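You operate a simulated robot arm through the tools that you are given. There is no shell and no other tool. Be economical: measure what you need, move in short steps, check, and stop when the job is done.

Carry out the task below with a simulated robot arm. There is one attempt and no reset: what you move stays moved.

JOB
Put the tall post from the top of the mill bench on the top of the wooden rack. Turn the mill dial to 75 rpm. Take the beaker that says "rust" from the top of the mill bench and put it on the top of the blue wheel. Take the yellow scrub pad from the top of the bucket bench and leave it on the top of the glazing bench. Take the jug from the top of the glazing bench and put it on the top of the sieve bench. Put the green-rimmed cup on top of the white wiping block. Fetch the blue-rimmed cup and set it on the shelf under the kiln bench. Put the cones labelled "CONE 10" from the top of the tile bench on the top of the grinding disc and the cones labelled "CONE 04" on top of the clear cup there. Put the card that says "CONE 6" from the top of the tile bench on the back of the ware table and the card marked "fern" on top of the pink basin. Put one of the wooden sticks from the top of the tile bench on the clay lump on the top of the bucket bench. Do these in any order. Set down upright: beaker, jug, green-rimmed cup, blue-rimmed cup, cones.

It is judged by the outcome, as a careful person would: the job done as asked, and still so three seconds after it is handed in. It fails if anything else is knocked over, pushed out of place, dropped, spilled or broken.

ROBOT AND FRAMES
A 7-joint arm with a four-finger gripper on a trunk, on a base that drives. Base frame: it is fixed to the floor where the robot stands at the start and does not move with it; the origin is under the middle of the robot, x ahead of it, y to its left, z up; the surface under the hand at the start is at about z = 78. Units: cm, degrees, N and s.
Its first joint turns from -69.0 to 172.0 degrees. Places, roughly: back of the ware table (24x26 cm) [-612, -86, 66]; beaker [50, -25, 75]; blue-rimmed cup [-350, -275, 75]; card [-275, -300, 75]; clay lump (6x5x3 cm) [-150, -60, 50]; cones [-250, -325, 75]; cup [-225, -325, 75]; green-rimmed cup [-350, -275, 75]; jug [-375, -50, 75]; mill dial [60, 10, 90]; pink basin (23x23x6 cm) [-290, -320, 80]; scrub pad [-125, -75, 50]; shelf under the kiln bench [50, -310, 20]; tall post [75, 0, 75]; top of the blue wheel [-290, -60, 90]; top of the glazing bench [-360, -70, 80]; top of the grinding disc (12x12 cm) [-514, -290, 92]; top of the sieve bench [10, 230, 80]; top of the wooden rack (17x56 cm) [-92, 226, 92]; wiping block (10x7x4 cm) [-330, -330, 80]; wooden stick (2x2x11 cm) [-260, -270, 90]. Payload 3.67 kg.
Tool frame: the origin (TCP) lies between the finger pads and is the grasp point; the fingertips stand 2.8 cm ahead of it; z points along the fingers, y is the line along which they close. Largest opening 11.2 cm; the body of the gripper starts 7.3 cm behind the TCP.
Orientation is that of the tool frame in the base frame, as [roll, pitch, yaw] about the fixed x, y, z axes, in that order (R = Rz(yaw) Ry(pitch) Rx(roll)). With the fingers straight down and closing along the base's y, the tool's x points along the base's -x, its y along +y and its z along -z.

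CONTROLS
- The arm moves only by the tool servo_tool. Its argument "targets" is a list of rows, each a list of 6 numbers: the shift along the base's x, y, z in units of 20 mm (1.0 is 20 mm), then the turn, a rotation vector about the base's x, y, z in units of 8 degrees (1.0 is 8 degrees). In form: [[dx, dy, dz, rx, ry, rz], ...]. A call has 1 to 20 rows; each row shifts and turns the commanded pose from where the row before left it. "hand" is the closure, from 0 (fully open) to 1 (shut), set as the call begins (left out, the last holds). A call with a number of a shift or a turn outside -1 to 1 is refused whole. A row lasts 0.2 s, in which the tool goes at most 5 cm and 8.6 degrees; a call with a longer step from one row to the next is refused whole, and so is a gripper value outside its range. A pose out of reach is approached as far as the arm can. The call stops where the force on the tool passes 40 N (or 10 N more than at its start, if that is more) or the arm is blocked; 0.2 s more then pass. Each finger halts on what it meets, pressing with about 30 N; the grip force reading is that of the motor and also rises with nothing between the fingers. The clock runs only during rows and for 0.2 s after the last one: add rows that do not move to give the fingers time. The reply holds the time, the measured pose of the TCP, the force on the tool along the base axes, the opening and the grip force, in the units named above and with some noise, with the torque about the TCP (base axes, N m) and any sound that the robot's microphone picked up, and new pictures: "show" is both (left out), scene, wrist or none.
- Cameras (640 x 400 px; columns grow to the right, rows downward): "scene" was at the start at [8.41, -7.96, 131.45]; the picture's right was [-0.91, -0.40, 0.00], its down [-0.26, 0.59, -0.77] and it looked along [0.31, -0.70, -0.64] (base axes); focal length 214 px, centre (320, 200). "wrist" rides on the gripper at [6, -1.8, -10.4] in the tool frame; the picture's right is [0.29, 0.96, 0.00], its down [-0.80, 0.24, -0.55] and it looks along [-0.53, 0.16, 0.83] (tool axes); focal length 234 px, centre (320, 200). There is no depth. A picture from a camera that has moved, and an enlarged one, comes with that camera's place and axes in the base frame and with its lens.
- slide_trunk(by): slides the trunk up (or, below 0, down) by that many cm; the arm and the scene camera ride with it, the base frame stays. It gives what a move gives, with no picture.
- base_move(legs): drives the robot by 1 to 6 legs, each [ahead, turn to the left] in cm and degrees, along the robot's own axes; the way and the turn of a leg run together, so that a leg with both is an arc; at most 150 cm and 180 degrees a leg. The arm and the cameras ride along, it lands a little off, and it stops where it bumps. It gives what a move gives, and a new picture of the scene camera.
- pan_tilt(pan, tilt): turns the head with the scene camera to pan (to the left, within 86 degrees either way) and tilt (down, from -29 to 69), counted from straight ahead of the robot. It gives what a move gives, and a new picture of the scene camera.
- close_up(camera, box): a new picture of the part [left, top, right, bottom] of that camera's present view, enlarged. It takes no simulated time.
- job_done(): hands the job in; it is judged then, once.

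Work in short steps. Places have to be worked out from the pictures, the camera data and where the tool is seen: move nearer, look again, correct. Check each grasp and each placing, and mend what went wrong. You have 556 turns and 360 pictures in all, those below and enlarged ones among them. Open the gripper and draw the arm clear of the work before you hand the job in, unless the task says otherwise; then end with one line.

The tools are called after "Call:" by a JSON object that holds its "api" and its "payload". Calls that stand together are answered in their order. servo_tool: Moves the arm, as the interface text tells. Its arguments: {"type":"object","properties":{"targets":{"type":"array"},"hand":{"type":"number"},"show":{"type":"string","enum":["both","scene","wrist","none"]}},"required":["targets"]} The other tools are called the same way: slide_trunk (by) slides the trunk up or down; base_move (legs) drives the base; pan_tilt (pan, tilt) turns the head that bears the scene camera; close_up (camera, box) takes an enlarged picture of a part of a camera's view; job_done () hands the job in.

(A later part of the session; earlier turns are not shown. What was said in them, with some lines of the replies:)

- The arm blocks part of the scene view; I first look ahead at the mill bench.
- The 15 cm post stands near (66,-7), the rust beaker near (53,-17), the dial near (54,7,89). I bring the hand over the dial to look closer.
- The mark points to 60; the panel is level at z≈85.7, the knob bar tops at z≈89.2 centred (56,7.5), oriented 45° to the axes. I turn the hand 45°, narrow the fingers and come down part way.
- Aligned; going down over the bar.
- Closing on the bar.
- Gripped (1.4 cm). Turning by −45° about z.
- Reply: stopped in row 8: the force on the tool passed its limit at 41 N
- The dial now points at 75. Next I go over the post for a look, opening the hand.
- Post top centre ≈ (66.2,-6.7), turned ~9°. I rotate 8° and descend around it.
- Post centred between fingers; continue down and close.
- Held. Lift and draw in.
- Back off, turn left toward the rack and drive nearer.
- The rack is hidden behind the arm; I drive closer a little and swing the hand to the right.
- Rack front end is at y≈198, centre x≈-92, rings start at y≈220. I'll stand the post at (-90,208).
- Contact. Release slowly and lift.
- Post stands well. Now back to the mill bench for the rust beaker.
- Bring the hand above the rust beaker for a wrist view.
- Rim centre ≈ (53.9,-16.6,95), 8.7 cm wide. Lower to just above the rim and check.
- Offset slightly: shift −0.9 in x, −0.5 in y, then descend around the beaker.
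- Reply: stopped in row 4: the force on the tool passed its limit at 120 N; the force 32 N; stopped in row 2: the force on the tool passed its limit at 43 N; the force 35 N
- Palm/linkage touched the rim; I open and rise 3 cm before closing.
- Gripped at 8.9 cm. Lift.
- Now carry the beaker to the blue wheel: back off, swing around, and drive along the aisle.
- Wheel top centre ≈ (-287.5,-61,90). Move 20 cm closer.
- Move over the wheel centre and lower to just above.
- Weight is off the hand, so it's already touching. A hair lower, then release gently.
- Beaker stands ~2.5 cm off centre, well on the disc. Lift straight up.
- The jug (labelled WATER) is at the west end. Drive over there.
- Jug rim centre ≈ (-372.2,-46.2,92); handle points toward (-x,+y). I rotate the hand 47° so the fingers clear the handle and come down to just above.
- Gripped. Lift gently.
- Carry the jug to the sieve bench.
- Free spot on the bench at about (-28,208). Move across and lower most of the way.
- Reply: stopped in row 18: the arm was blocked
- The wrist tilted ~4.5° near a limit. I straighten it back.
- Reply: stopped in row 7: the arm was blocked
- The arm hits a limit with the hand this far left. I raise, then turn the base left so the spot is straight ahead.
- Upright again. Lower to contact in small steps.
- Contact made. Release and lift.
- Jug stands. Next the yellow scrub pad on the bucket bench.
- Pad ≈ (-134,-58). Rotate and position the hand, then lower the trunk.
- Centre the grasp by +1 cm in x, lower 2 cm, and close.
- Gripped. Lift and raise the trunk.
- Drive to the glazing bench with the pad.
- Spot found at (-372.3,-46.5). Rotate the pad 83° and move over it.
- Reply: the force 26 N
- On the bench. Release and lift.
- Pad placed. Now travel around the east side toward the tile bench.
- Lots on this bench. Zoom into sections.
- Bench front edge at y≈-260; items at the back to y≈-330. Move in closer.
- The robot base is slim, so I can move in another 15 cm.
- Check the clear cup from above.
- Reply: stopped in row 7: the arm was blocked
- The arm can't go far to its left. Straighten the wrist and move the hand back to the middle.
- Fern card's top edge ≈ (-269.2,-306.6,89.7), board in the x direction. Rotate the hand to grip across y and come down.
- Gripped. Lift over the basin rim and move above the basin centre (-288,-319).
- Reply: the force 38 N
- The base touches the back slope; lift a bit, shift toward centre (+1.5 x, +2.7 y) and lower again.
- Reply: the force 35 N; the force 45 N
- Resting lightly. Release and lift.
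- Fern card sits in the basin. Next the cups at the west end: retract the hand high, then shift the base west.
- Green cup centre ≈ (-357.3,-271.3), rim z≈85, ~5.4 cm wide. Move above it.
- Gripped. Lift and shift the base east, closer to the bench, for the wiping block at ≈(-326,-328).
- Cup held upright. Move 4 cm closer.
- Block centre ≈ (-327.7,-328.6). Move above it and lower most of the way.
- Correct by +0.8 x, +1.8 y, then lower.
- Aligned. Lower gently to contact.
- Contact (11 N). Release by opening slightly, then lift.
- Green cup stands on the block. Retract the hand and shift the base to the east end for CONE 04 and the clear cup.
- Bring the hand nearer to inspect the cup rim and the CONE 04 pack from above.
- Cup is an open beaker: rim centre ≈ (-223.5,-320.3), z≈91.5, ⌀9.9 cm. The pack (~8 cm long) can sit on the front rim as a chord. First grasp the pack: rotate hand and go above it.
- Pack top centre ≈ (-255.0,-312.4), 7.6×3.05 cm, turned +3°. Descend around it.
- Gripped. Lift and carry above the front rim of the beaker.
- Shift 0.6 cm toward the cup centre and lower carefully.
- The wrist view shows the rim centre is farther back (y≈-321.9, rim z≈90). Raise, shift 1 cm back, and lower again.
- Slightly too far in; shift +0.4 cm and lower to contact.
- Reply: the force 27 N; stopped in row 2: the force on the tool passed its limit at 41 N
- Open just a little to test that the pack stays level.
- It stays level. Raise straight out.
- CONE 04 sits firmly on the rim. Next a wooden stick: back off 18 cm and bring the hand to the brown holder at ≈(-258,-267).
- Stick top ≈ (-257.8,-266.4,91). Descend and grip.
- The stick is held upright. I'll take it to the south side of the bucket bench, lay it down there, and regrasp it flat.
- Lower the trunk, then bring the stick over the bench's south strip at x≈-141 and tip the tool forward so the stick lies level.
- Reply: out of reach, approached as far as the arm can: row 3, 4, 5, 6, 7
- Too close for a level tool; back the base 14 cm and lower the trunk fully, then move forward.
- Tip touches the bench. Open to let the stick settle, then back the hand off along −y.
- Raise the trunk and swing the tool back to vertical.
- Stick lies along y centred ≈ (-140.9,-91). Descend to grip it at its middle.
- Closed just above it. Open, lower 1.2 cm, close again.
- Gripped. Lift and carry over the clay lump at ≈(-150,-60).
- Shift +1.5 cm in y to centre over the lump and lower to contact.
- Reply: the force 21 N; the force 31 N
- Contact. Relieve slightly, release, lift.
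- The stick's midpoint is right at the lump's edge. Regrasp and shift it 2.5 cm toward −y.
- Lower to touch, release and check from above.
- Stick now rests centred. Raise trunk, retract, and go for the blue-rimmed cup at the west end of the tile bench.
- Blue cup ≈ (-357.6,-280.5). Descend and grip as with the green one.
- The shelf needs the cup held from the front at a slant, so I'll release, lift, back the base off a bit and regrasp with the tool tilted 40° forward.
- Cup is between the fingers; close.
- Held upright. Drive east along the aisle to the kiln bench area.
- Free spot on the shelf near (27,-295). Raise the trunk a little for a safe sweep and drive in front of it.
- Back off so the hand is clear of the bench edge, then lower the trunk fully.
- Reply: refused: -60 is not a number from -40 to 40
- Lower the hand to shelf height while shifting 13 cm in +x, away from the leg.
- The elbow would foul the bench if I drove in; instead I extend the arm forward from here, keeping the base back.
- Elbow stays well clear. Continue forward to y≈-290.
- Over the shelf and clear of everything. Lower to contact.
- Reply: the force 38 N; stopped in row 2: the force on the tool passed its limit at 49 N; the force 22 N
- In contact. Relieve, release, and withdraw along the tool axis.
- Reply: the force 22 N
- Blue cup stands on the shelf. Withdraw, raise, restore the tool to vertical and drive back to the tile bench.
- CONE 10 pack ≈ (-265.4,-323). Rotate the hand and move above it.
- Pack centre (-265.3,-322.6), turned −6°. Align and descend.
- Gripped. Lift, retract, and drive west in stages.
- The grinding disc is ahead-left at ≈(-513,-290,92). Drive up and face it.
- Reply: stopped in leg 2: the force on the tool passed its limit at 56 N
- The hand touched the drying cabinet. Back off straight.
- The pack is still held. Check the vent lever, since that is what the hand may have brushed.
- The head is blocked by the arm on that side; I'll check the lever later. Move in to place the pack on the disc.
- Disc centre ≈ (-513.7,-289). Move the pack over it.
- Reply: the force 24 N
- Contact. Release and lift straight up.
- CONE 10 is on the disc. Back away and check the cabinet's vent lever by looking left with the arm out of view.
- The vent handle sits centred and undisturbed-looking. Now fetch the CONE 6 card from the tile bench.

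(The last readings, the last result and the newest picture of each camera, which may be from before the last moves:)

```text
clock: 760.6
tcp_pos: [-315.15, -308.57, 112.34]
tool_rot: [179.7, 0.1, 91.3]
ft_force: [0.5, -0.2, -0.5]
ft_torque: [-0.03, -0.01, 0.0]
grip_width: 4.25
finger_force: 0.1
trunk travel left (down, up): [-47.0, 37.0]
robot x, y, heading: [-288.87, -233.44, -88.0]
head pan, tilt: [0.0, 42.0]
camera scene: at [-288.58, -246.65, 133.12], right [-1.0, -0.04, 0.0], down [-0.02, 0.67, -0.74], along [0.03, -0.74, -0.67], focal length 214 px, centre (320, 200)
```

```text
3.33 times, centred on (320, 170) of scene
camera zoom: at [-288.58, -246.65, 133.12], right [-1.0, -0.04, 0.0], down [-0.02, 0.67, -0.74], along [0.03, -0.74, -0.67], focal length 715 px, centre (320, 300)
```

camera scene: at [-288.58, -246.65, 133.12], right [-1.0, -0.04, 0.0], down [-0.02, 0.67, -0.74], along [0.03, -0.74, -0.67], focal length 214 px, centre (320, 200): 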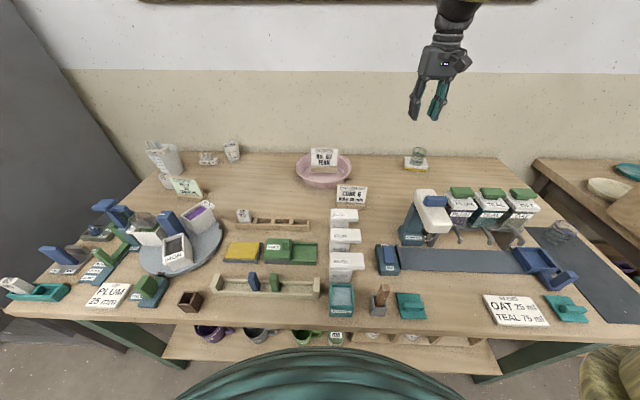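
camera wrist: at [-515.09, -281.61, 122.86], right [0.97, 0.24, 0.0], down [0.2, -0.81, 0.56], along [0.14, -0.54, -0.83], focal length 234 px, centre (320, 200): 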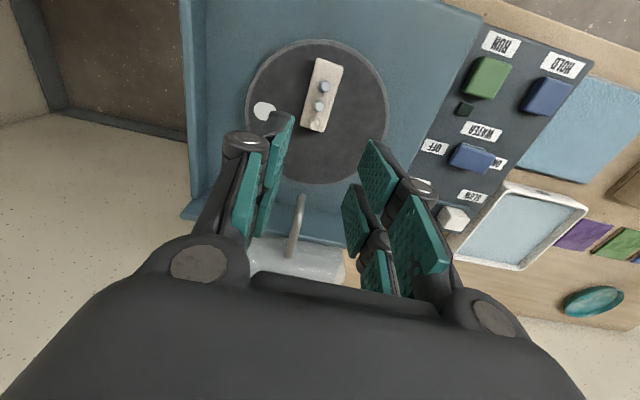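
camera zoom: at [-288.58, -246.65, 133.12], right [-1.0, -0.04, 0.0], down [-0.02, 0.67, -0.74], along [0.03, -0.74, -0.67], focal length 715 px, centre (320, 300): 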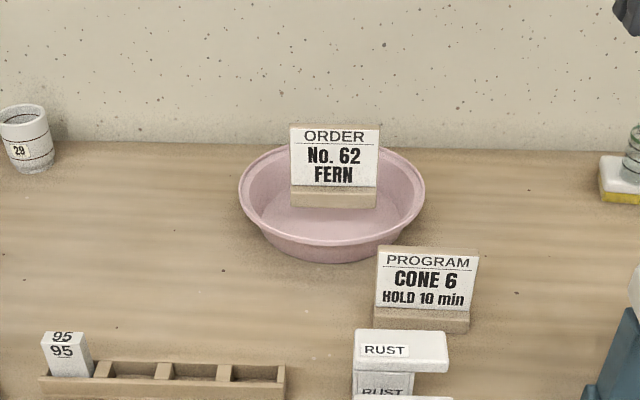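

CONE 6 card ≈ (-296.9,-301.6). Rotate the hand and position above it.

Call:
{"api": "servo_tool", "payload": {"targets": [[0.754, 0.296, 0, 0, 0, 0.925], [0.754, 0.296, 0, 0, 0, 0.925], [0.754, 0.296, 0, 0, 0, 0.925], [0.754, 0.296, 0, 0, 0, 0.925], [0.754, 0.296, 0, 0, 0, 0.925], [0.754, 0.296, 0, 0, 0, 0.925], [0.754, 0.296, 0, 0, 0, 0.925], [0.754, 0.296, 0, 0, 0, 0.925], [0.754, 0.296, 0, 0, 0, 0.925], [0.754, 0.296, 0, 0, 0, 0.925], [0.754, 0.296, 0, 0, 0, 0.925], [0.754, 0.296, 0, 0, 0, 0.925], [0, 0, -1, 0, 0, 0], [0, 0, -1, 0, 0, 0], [0, 0, -1, 0, 0, 0], [0, 0, -1, 0, 0, 0]], "hand": 0.52, "show": "wrist"}}

Call:
{"api": "close_up", "payload": {"camera": "scene", "box": [260, 90, 420, 240]}}

```text
clock: 764.0
tcp_pos: [-296.96, -301.41, 104.14]
tool_rot: [179.8, 0.2, -179.7]
ft_force: [0.7, 0.3, 0.0]
ft_torque: [-0.01, -0.01, -0.01]
grip_width: 5.37
finger_force: 0.1
trunk travel left (down, up): [-47.0, 37.0]
robot x, y, heading: [-288.93, -232.97, -87.8]
head pan, tilt: [0.0, 42.0]
camera wrist: at [-302.93, -303.29, 114.64], right [-0.29, 0.96, 0.0], down [0.79, 0.24, 0.56], along [0.53, 0.16, -0.83], focal length 234 px, centre (320, 200)
```

wrist: 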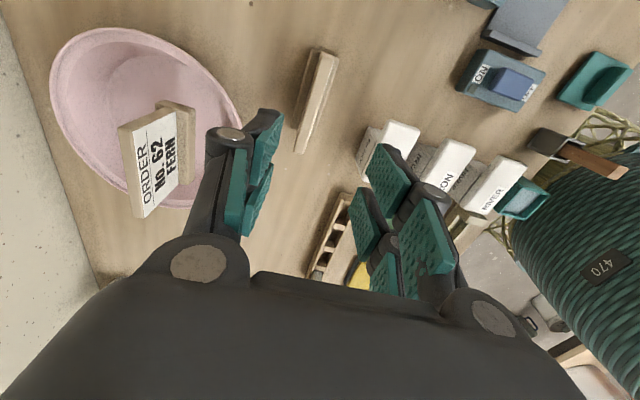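

```text
2.67 times, centred on (340, 165) of scene
camera zoom: at [-288.57, -246.67, 133.12], right [-1.0, -0.04, 0.0], down [-0.02, 0.67, -0.74], along [0.03, -0.74, -0.67], focal length 572 px, centre (267, 293)
```

zoom: 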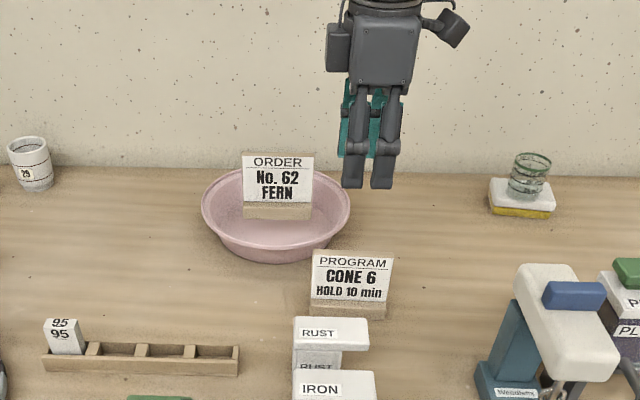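

Call:
{"api": "servo_tool", "payload": {"targets": [[-0.25, -0.18, -1, 0, 0, -0.3], [0, 0, -1, 0, 0, 0], [0, 0, -1, 0, 0, 0], [0, 0, -1, 0, 0, 0], [0, 0, -1, 0, 0, 0], [0, 0, -1, 0, 0, 0], [0, 0, -1, 0, 0, 0], [0, 0, -1, 0, 0, 0], [0, 0, -0.35, 0, 0, 0]], "show": "none"}}

Call:
{"api": "servo_tool", "payload": {"targets": [[0, 0, 0, 0, 0, 0], [0, 0, 0, 0, 0, 0], [0, 0, 0, 0, 0, 0]], "hand": 1, "show": "wrist"}}

```text
clock: 766.0
tcp_pos: [-297.62, -301.62, 87.35]
tool_rot: [179.7, 0.3, 177.8]
ft_force: [0.4, 0.1, -0.1]
ft_torque: [0.01, 0.03, 0.0]
grip_width: 5.36
finger_force: 0.0
trunk travel left (down, up): [-47.0, 37.0]
robot x, y, heading: [-289.05, -232.79, -87.8]
head pan, tilt: [0.0, 42.0]
```

```text
clock: 766.8
tcp_pos: [-297.46, -301.74, 87.43]
tool_rot: [179.6, 0.2, 177.8]
ft_force: [0.0, -0.5, 0.4]
ft_torque: [0.0, 0.02, -0.02]
grip_width: 1.28
finger_force: 30.5
trunk travel left (down, up): [-47.0, 37.0]
robot x, y, heading: [-288.57, -233.42, -87.6]
head pan, tilt: [0.0, 42.0]
camera wrist: at [-303.56, -303.33, 97.87], right [-0.25, 0.97, 0.0], down [0.8, 0.21, 0.56], along [0.54, 0.14, -0.83], focal length 234 px, centre (320, 200)
```

wrist: 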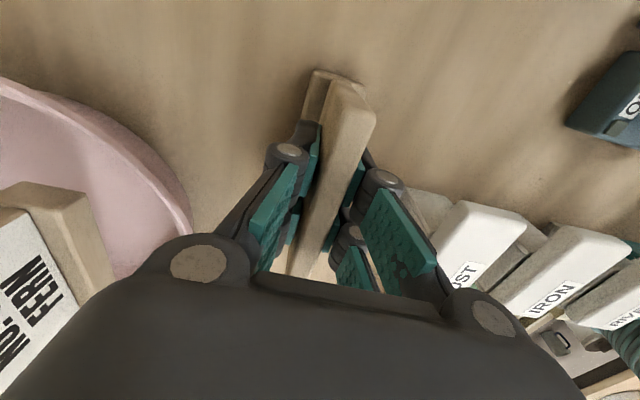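

Gripped. Lift, retract, and carry the card west toward the ware table.

Call:
{"api": "servo_tool", "payload": {"targets": [[0, 0, 0.5, 0, 0, 0], [0, 0, 1, 0, 0, 0], [0, 0, 1, 0, 0, 0], [0, 0, 1, 0, 0, 0], [0, 0, 1, 0, 0, 0], [0, 0, 1, 0, 0, 0], [0, 0, 1, 0, 0, 0], [0, 0, 1, 0, 0, 0], [0, 0, 1, 0, 0, 0], [0, 0, 1, 0, 0, 0], [0, 0, 1, 0, 0, 0], [0, 0, 1, 0, 0, 0], [0, 0, 1, 0, 0, 0], [0, 0.5, 0, 0, 0, 0], [0, 0.8, 0, 0, 0, 0], [0, 0.8, 0, 0, 0, 0]], "show": "none"}}

Call:
{"api": "servo_tool", "payload": {"targets": [[0, 0.3, 0, 0, 0, -0.8], [0, 0.3, 0, 0, 0, -0.8], [0, 0.3, 0, 0, 0, -0.8], [0, 0.3, 0, 0, 0, -0.8], [0, 0.3, 0, 0, 0, -0.8], [0, 0, 0, 0, 0, -0.8], [0, 0, 0, 0, 0, -0.8], [0, 0, 0, 0, 0, -0.8], [0, 0, 0, 0, 0, -0.8], [0, 0, 0, 0, 0, -0.8], [0, 0, 0, 0, 0, -0.8], [0, 0, 0, 0, 0, -0.8], [0, 0, 0, 0, 0, -0.8], [0, 0, 0, 0, 0, -0.6]], "show": "scene"}}

Call:
{"api": "base_move", "payload": {"legs": [[-45, 0], [0, -92], [150, 0], [55, 0], [0, -90]]}}

```text
clock: 770.2
tcp_pos: [-297.53, -297.56, 112.78]
tool_rot: [179.7, 0.3, 177.8]
ft_force: [0.5, -0.1, -0.6]
ft_torque: [0.02, 0.03, -0.03]
grip_width: 1.27
finger_force: 30.1
trunk travel left (down, up): [-47.0, 37.0]
robot x, y, heading: [-288.49, -233.24, -87.8]
head pan, tilt: [0.0, 42.0]
```

```text
clock: 773.2
tcp_pos: [-297.5, -294.75, 112.6]
tool_rot: [179.7, 0.2, 89.7]
ft_force: [-0.6, -0.5, -1.2]
ft_torque: [0.03, 0.0, 0.01]
grip_width: 1.27
finger_force: 30.3
trunk travel left (down, up): [-47.0, 37.0]
robot x, y, heading: [-289.09, -233.15, -88.0]
head pan, tilt: [0.0, 42.0]
camera scene: at [-288.58, -246.65, 133.11], right [-1.0, -0.04, 0.0], down [-0.02, 0.67, -0.74], along [0.03, -0.74, -0.67], focal length 214 px, centre (320, 200)
```

scene: 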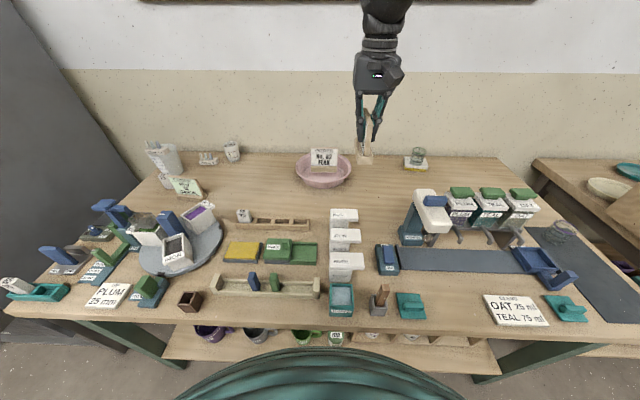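

```text
clock: 793.3
tcp_pos: [-475.78, -125.34, 112.8]
tool_rot: [179.7, 0.2, -96.7]
ft_force: [-0.3, -0.2, -0.9]
ft_torque: [0.0, 0.03, 0.01]
grip_width: 1.26
finger_force: 30.1
trunk travel left (down, up): [-47.0, 37.0]
robot x, y, heading: [-491.4, -185.31, 85.8]
head pan, tilt: [0.0, 42.0]
camera scene: at [-490.12, -172.17, 133.12], right [1.0, -0.08, 0.0], down [-0.05, -0.67, -0.74], along [0.06, 0.74, -0.67], focal length 214 px, centre (320, 200)
```

scene: 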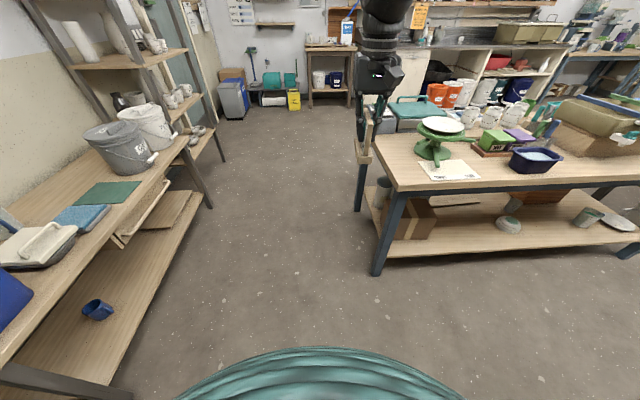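

Call:
{"api": "base_move", "payload": {"legs": [[0, 8], [95, 0], [0, 86], [20, 0]]}}

Call:
{"api": "close_up", "payload": {"camera": "scene", "box": [160, 60, 480, 280]}}

```text
clock: 803.8
tcp_pos: [-578.2, -76.76, 112.65]
tool_rot: [179.7, 0.2, -3.2]
ft_force: [-0.4, 0.3, -1.2]
ft_torque: [0.03, -0.06, 0.0]
grip_width: 1.25
finger_force: 29.7
trunk travel left (down, up): [-47.0, 37.0]
robot x, y, heading: [-517.53, -88.78, 179.1]
head pan, tilt: [0.0, 42.0]
camera scene: at [-530.78, -88.49, 133.1], right [0.02, 1.0, 0.0], down [0.67, -0.01, -0.74], along [-0.74, 0.01, -0.67], focal length 214 px, centre (320, 200)
```

scene: 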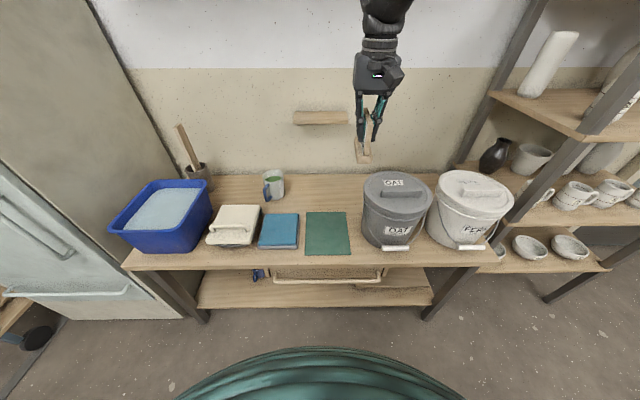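

```text
1.82 times, centred on (320, 170) of scene
camera zoom: at [-530.78, -88.49, 133.1], right [0.02, 1.0, 0.0], down [0.67, -0.01, -0.74], along [-0.74, 0.01, -0.67], focal length 390 px, centre (320, 254)
```

zoom: 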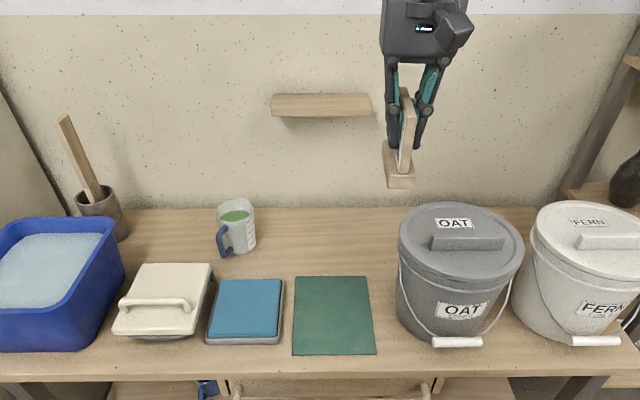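

Free spot at the back ≈ (-611,-88). Drive 10 cm closer, then move the card over it.

Call:
{"api": "base_move", "payload": {"legs": [[10, 0]]}}

Call:
{"api": "servo_tool", "payload": {"targets": [[-0.9, -0.4, 0, 0, 0, 0.1], [-0.9, -0.4, 0, 0, 0, 0.1], [-0.9, -0.4, 0, 0, 0, 0.1], [-0.9, -0.4, 0, 0, 0, 0.1], [-0.9, -0.4, 0, 0, 0, 0], [-0.9, -0.4, 0, 0, 0, 0], [-0.9, -0.4, 0, 0, 0, 0], [-0.9, -0.4, 0, 0, 0, 0], [-0.9, -0.4, 0, 0, 0, 0], [-0.9, -0.4, 0, 0, 0, 0], [-0.9, -0.4, 0, 0, 0, 0], [-0.9, -0.4, 0, 0, 0, 0], [0, -0.4, -1, 0, 0, 0], [0, -0.4, -1, 0, 0, 0], [0, 0, -1, 0, 0, 0], [0, 0, -1, 0, 0, 0], [0, 0, -1, 0, 0, 0], [0, 0, -1, 0, 0, 0]], "show": "both"}}

```text
clock: 804.9
tcp_pos: [-588.22, -76.65, 112.54]
tool_rot: [179.6, 0.0, -3.3]
ft_force: [-0.4, -0.9, -1.6]
ft_torque: [-0.01, -0.07, 0.03]
grip_width: 1.3
finger_force: 30.3
trunk travel left (down, up): [-47.0, 37.0]
robot x, y, heading: [-527.57, -88.28, 179.1]
head pan, tilt: [0.0, 42.0]
camera scene: at [-540.82, -88.29, 133.09], right [0.02, 1.0, 0.0], down [0.67, -0.01, -0.74], along [-0.74, 0.01, -0.67], focal length 214 px, centre (320, 200)
```

scene: 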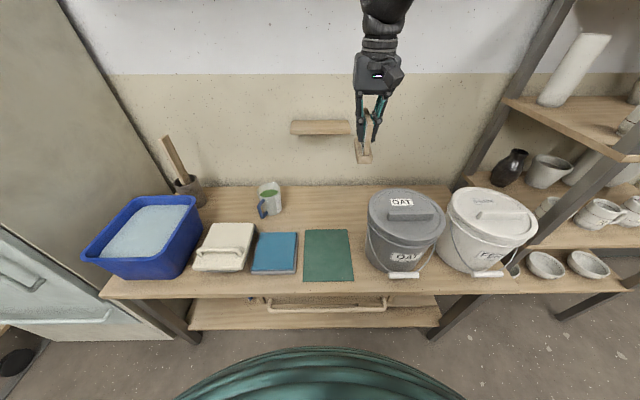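

```text
clock: 808.7
tcp_pos: [-609.77, -87.83, 100.52]
tool_rot: [179.8, 0.2, -0.2]
ft_force: [0.5, 0.3, -1.7]
ft_torque: [-0.02, -0.03, 0.04]
grip_width: 1.28
finger_force: 30.5
trunk travel left (down, up): [-47.0, 37.0]
robot x, y, heading: [-526.81, -88.1, 179.1]
head pan, tilt: [0.0, 42.0]
camera scene: at [-540.68, -88.33, 133.11], right [0.02, 1.0, 0.0], down [0.67, -0.01, -0.74], along [-0.74, 0.01, -0.67], focal length 214 px, centre (320, 200)
camera wrist: at [-603.77, -86.02, 110.93], right [0.29, -0.96, 0.0], down [-0.8, -0.24, 0.56], along [-0.53, -0.16, -0.83], focal length 234 px, centre (320, 200)
```

scene: 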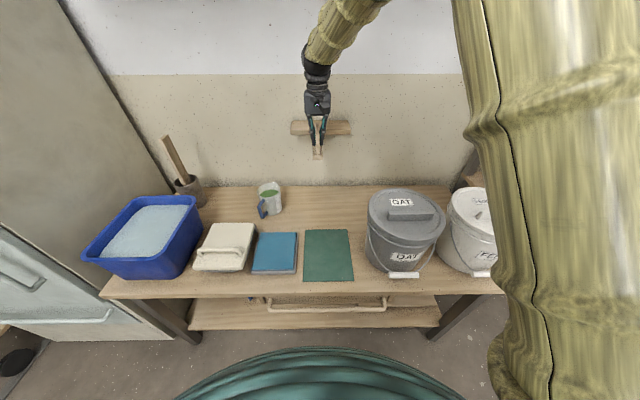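
wrist: 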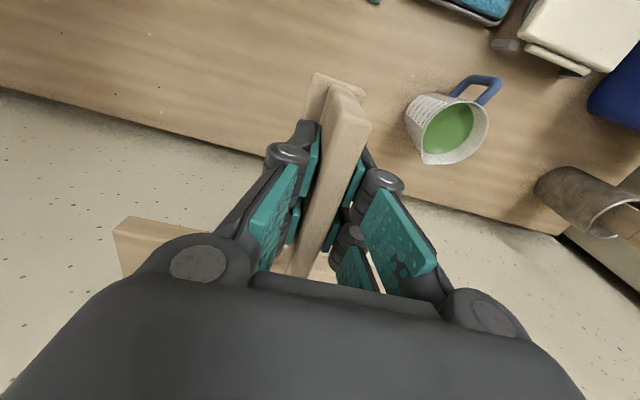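

Clear of the wall shelf. Lower the card.

Call:
{"api": "servo_tool", "payload": {"targets": [[-0.3, 0, -1, 0, 0, 0], [0, 0, -1, 0, 0, 0], [0, 0, -1, 0, 0, 0], [0, 0, -1, 0, 0, 0], [0, 0, -1, 0, 0, 0], [0, 0, -1, 0, 0, 0], [0, 0, -1, 0, 0, 0], [0, 0, -1, 0, 0, 0], [0, 0, -1, 0, 0, 0], [0, 0, -1, 0, 0, 0]], "show": "both"}}

Call:
{"api": "close_up", "payload": {"camera": "scene", "box": [250, 100, 400, 240]}}

```text
clock: 810.9
tcp_pos: [-610.34, -87.62, 80.67]
tool_rot: [179.7, 0.2, 0.0]
ft_force: [0.1, 0.4, -0.7]
ft_torque: [0.0, -0.01, -0.02]
grip_width: 1.27
finger_force: 30.0
trunk travel left (down, up): [-47.0, 37.0]
robot x, y, heading: [-527.38, -88.44, 179.0]
head pan, tilt: [0.0, 42.0]
camera scene: at [-540.67, -88.33, 133.11], right [0.02, 1.0, 0.0], down [0.67, -0.01, -0.74], along [-0.74, 0.01, -0.67], focal length 214 px, centre (320, 200)
camera wrist: at [-604.33, -85.8, 91.22], right [0.29, -0.96, 0.0], down [-0.8, -0.24, 0.56], along [-0.53, -0.16, -0.83], focal length 234 px, centre (320, 200)
```

scene: 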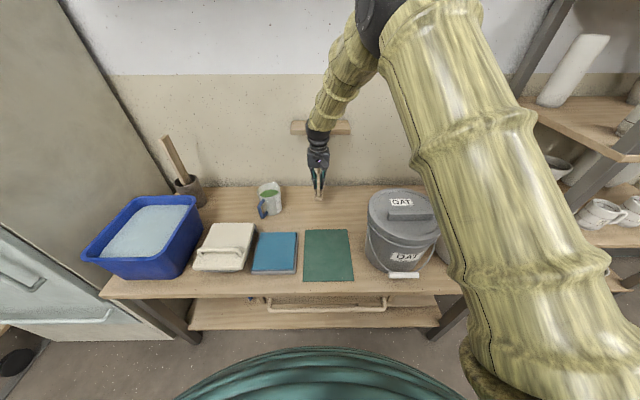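
wrist: 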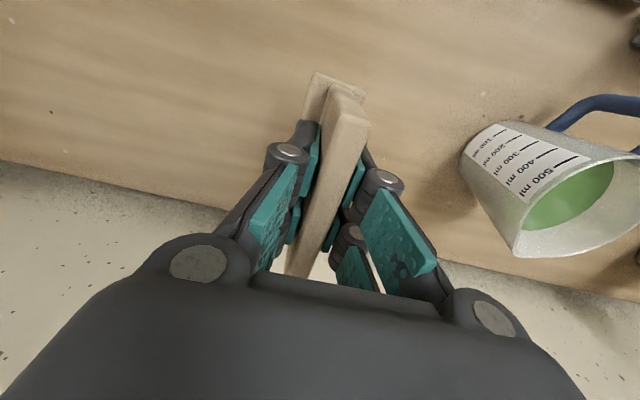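

```text
2.86 times, centred on (325, 170) of scene
camera zoom: at [-540.67, -88.33, 133.11], right [0.02, 1.0, 0.0], down [0.67, -0.01, -0.74], along [-0.74, 0.01, -0.67], focal length 613 px, centre (306, 286)
```

zoom: 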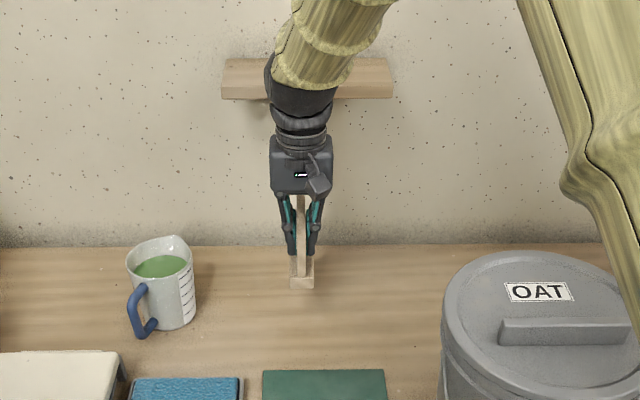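

Call:
{"api": "servo_tool", "payload": {"targets": [[0, 0, -0.8, 0, 0, 0], [0, 0, -0.8, 0, 0, 0], [0, 0, -0.6, 0, 0, 0], [0, 0, -0.4, 0, 0, 0]], "show": "none"}}

Call:
{"api": "servo_tool", "payload": {"targets": [[0, 0, -0.2, 0, 0, 0], [0, 0, -0.2, 0, 0, 0]], "show": "none"}}

Call:
{"api": "servo_tool", "payload": {"targets": [[0, 0, -0.2, 0, 0, 0], [0, 0, -0.2, 0, 0, 0]], "show": "none"}}

```text
clock: 811.9
tcp_pos: [-610.24, -87.73, 75.48]
tool_rot: [179.8, 0.2, 0.0]
ft_force: [0.4, 0.2, -1.4]
ft_torque: [0.01, -0.01, 0.0]
grip_width: 1.28
finger_force: 29.6
trunk travel left (down, up): [-47.0, 37.0]
robot x, y, heading: [-527.0, -88.52, 178.9]
head pan, tilt: [0.0, 42.0]
```

```text
clock: 812.5
tcp_pos: [-610.32, -87.71, 74.68]
tool_rot: [179.9, 0.3, -0.1]
ft_force: [0.0, 0.1, -1.0]
ft_torque: [0.0, -0.02, -0.01]
grip_width: 1.27
finger_force: 29.7
trunk travel left (down, up): [-47.0, 37.0]
robot x, y, heading: [-527.43, -88.32, 178.7]
head pan, tilt: [0.0, 42.0]
```

```text
clock: 813.1
tcp_pos: [-610.24, -87.95, 73.83]
tool_rot: [179.8, 0.2, -0.1]
ft_force: [0.6, -0.2, -1.1]
ft_torque: [0.01, 0.02, -0.03]
grip_width: 1.29
finger_force: 29.4
trunk travel left (down, up): [-47.0, 37.0]
robot x, y, heading: [-527.22, -88.75, 178.9]
head pan, tilt: [0.0, 42.0]
```

Call:
{"api": "servo_tool", "payload": {"targets": [[0, 0, -0.15, 0, 0, 0], [0, 0, -0.15, 0, 0, 0]], "show": "none"}}

Call:
{"api": "servo_tool", "payload": {"targets": [[0, 0, -0.15, 0, 0, 0], [0, 0, -0.15, 0, 0, 0]], "show": "none"}}

Call:
{"api": "servo_tool", "payload": {"targets": [[0, 0, -0.15, 0, 0, 0], [0, 0, -0.1, 0, 0, 0]], "show": "none"}}

Call:
{"api": "close_up", "payload": {"camera": "scene", "box": [250, 100, 400, 240]}}

```text
clock: 813.7
tcp_pos: [-610.3, -87.81, 73.41]
tool_rot: [179.7, 0.3, -0.1]
ft_force: [-0.1, 0.2, 6.7]
ft_torque: [-0.01, 0.15, -0.03]
grip_width: 1.27
finger_force: 30.5
trunk travel left (down, up): [-47.0, 37.0]
robot x, y, heading: [-527.19, -88.3, 179.1]
head pan, tilt: [0.0, 42.0]
```

```text
clock: 814.3
tcp_pos: [-610.19, -87.79, 72.96]
tool_rot: [179.7, 0.4, -0.1]
ft_force: [-0.8, -0.8, 35.1]
ft_torque: [-0.03, 0.13, -0.01]
grip_width: 1.28
finger_force: 29.9
trunk travel left (down, up): [-47.0, 37.0]
robot x, y, heading: [-526.95, -88.41, 178.7]
head pan, tilt: [0.0, 42.0]
```

```text
clock: 814.9
tcp_pos: [-610.25, -87.77, 72.43]
tool_rot: [179.7, 0.3, 0.0]
ft_force: [-1.0, -0.5, 35.0]
ft_torque: [-0.02, -0.07, -0.02]
grip_width: 1.28
finger_force: 29.8
trunk travel left (down, up): [-47.0, 37.0]
robot x, y, heading: [-527.04, -88.74, 179.0]
head pan, tilt: [0.0, 42.0]
```

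```text
2.86 times, centred on (325, 170) of scene
camera zoom: at [-540.33, -88.33, 133.16], right [0.02, 1.0, 0.0], down [0.67, -0.01, -0.74], along [-0.74, 0.01, -0.67], focal length 613 px, centre (306, 286)
```

zoom: 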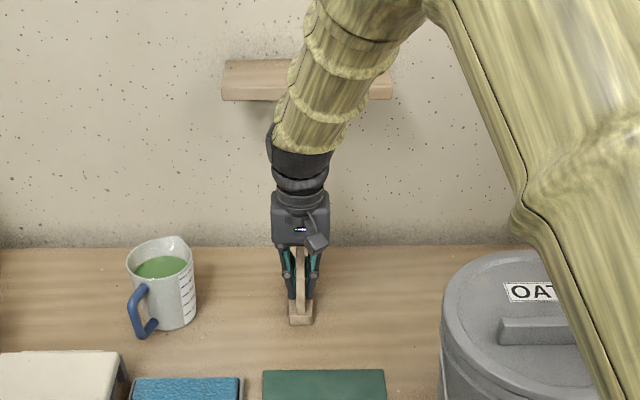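

Resting on the table. Release and lift.

Call:
{"api": "servo_tool", "payload": {"targets": [[0, 0, 0.15, 0, 0, 0], [0, 0, 0, 0, 0, 0]], "show": "none"}}

Call:
{"api": "servo_tool", "payload": {"targets": [[0, 0, 0, 0, 0, 0], [0, 0, 0, 0, 0, 0]], "hand": 0.6, "show": "none"}}

Call:
{"api": "servo_tool", "payload": {"targets": [[0, 0, 0.4, 0, 0, 0], [0, 0, 0.8, 0, 0, 0], [0, 0, 1, 0, 0, 0], [0, 0, 1, 0, 0, 0], [0, 0, 1, 0, 0, 0], [0, 0, 1, 0, 0, 0], [0, 0, 1, 0, 0, 0], [0, 0, 1, 0, 0, 0], [0, 0, 1, 0, 0, 0], [0, 0, 1, 0, 0, 0], [0, 0, 1, 0, 0, 0], [0, 0, 1, 0, 0, 0], [0, 0, 1, 0, 0, 0], [0.9, 0, 1, 0, 0, 0], [0.9, 0, 1, 0, 0, 0], [0.9, 0, 1, 0, 0, 0], [0.9, 0, 0, 0, 0, 0], [0.9, 0, 0, 0, 0, 0], [0.9, 0, 0, 0, 0, 0]], "show": "scene"}}

Call:
{"api": "close_up", "payload": {"camera": "scene", "box": [250, 120, 400, 240]}}

```text
clock: 815.5
tcp_pos: [-610.21, -87.82, 72.55]
tool_rot: [179.8, 0.2, -0.2]
ft_force: [0.0, 2.9, 12.5]
ft_torque: [0.13, 0.72, -0.15]
grip_width: 1.27
finger_force: 29.9
trunk travel left (down, up): [-47.0, 37.0]
robot x, y, heading: [-526.86, -88.75, 179.1]
head pan, tilt: [0.0, 42.0]
```

```text
clock: 816.1
tcp_pos: [-610.27, -87.89, 72.55]
tool_rot: [179.8, 0.1, -0.2]
ft_force: [-0.1, 0.1, -0.8]
ft_torque: [0.01, 0.0, 0.01]
grip_width: 4.46
finger_force: 0.0
trunk travel left (down, up): [-47.0, 37.0]
robot x, y, heading: [-527.13, -88.4, 179.0]
head pan, tilt: [0.0, 42.0]
```

```text
clock: 820.1
tcp_pos: [-599.52, -87.7, 102.81]
tool_rot: [179.8, 0.2, -0.1]
ft_force: [0.0, 0.3, 0.8]
ft_torque: [0.0, 0.0, 0.01]
grip_width: 4.49
finger_force: 0.0
trunk travel left (down, up): [-47.0, 37.0]
robot x, y, heading: [-527.17, -88.28, 178.7]
head pan, tilt: [0.0, 42.0]
camera scene: at [-540.56, -88.32, 133.12], right [0.02, 1.0, 0.0], down [0.67, -0.01, -0.74], along [-0.74, 0.01, -0.67], focal length 214 px, centre (320, 200)
```

scene: 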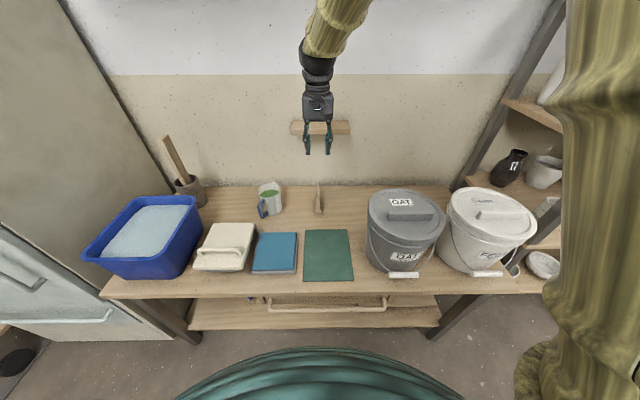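

```text
3.33 times, centred on (325, 180) of scene
camera zoom: at [-540.56, -88.32, 133.12], right [0.02, 1.0, 0.0], down [0.67, -0.01, -0.74], along [-0.74, 0.01, -0.67], focal length 715 px, centre (303, 267)
```

zoom: 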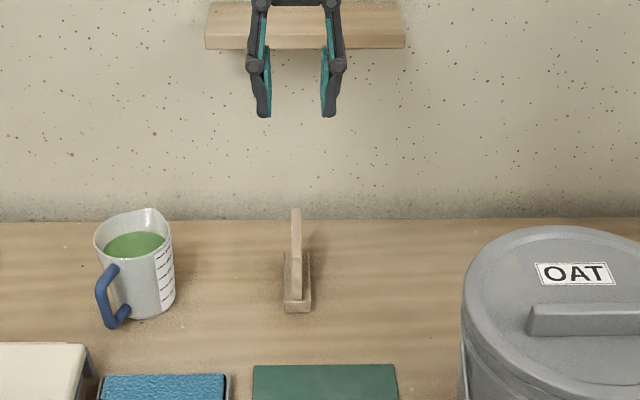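

All items are placed. Back the base off so the arm is clear of the work.

Call:
{"api": "base_move", "payload": {"legs": [[-35, 0]]}}

```text
clock: 822.4
tcp_pos: [-563.94, -88.62, 102.84]
tool_rot: [179.8, 0.2, 0.0]
ft_force: [0.6, 0.0, 0.5]
ft_torque: [0.0, 0.07, 0.02]
grip_width: 4.49
finger_force: 0.0
trunk travel left (down, up): [-47.0, 37.0]
robot x, y, heading: [-491.93, -89.19, 179.4]
head pan, tilt: [0.0, 42.0]
camera scene: at [-505.06, -88.95, 133.13], right [0.02, 1.0, 0.0], down [0.67, -0.01, -0.74], along [-0.74, 0.01, -0.67], focal length 214 px, centre (320, 200)
```

scene: 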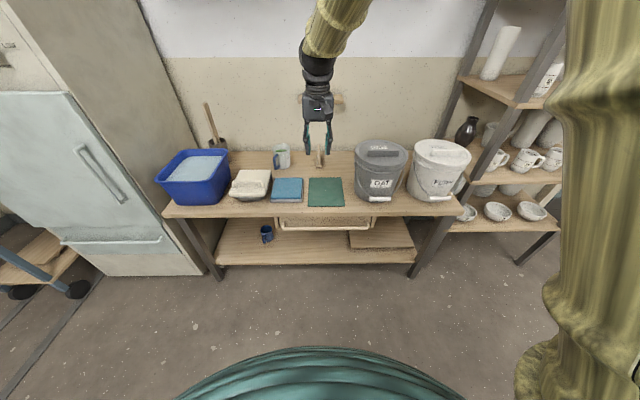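

Everything is placed, the gripper is open and the arm is clear; handing in.

Call:
{"api": "job_done", "payload": {}}

```text
The job is handed in.
```

All twelve parts of the job are placed as asked and handed in; my one doubt is that while carrying the CONE 10 cones my hand bumped the drying cabinet near its vent handle, and although the handle looked centred afterwards, I had no earlier view to prove it hadn't moved.
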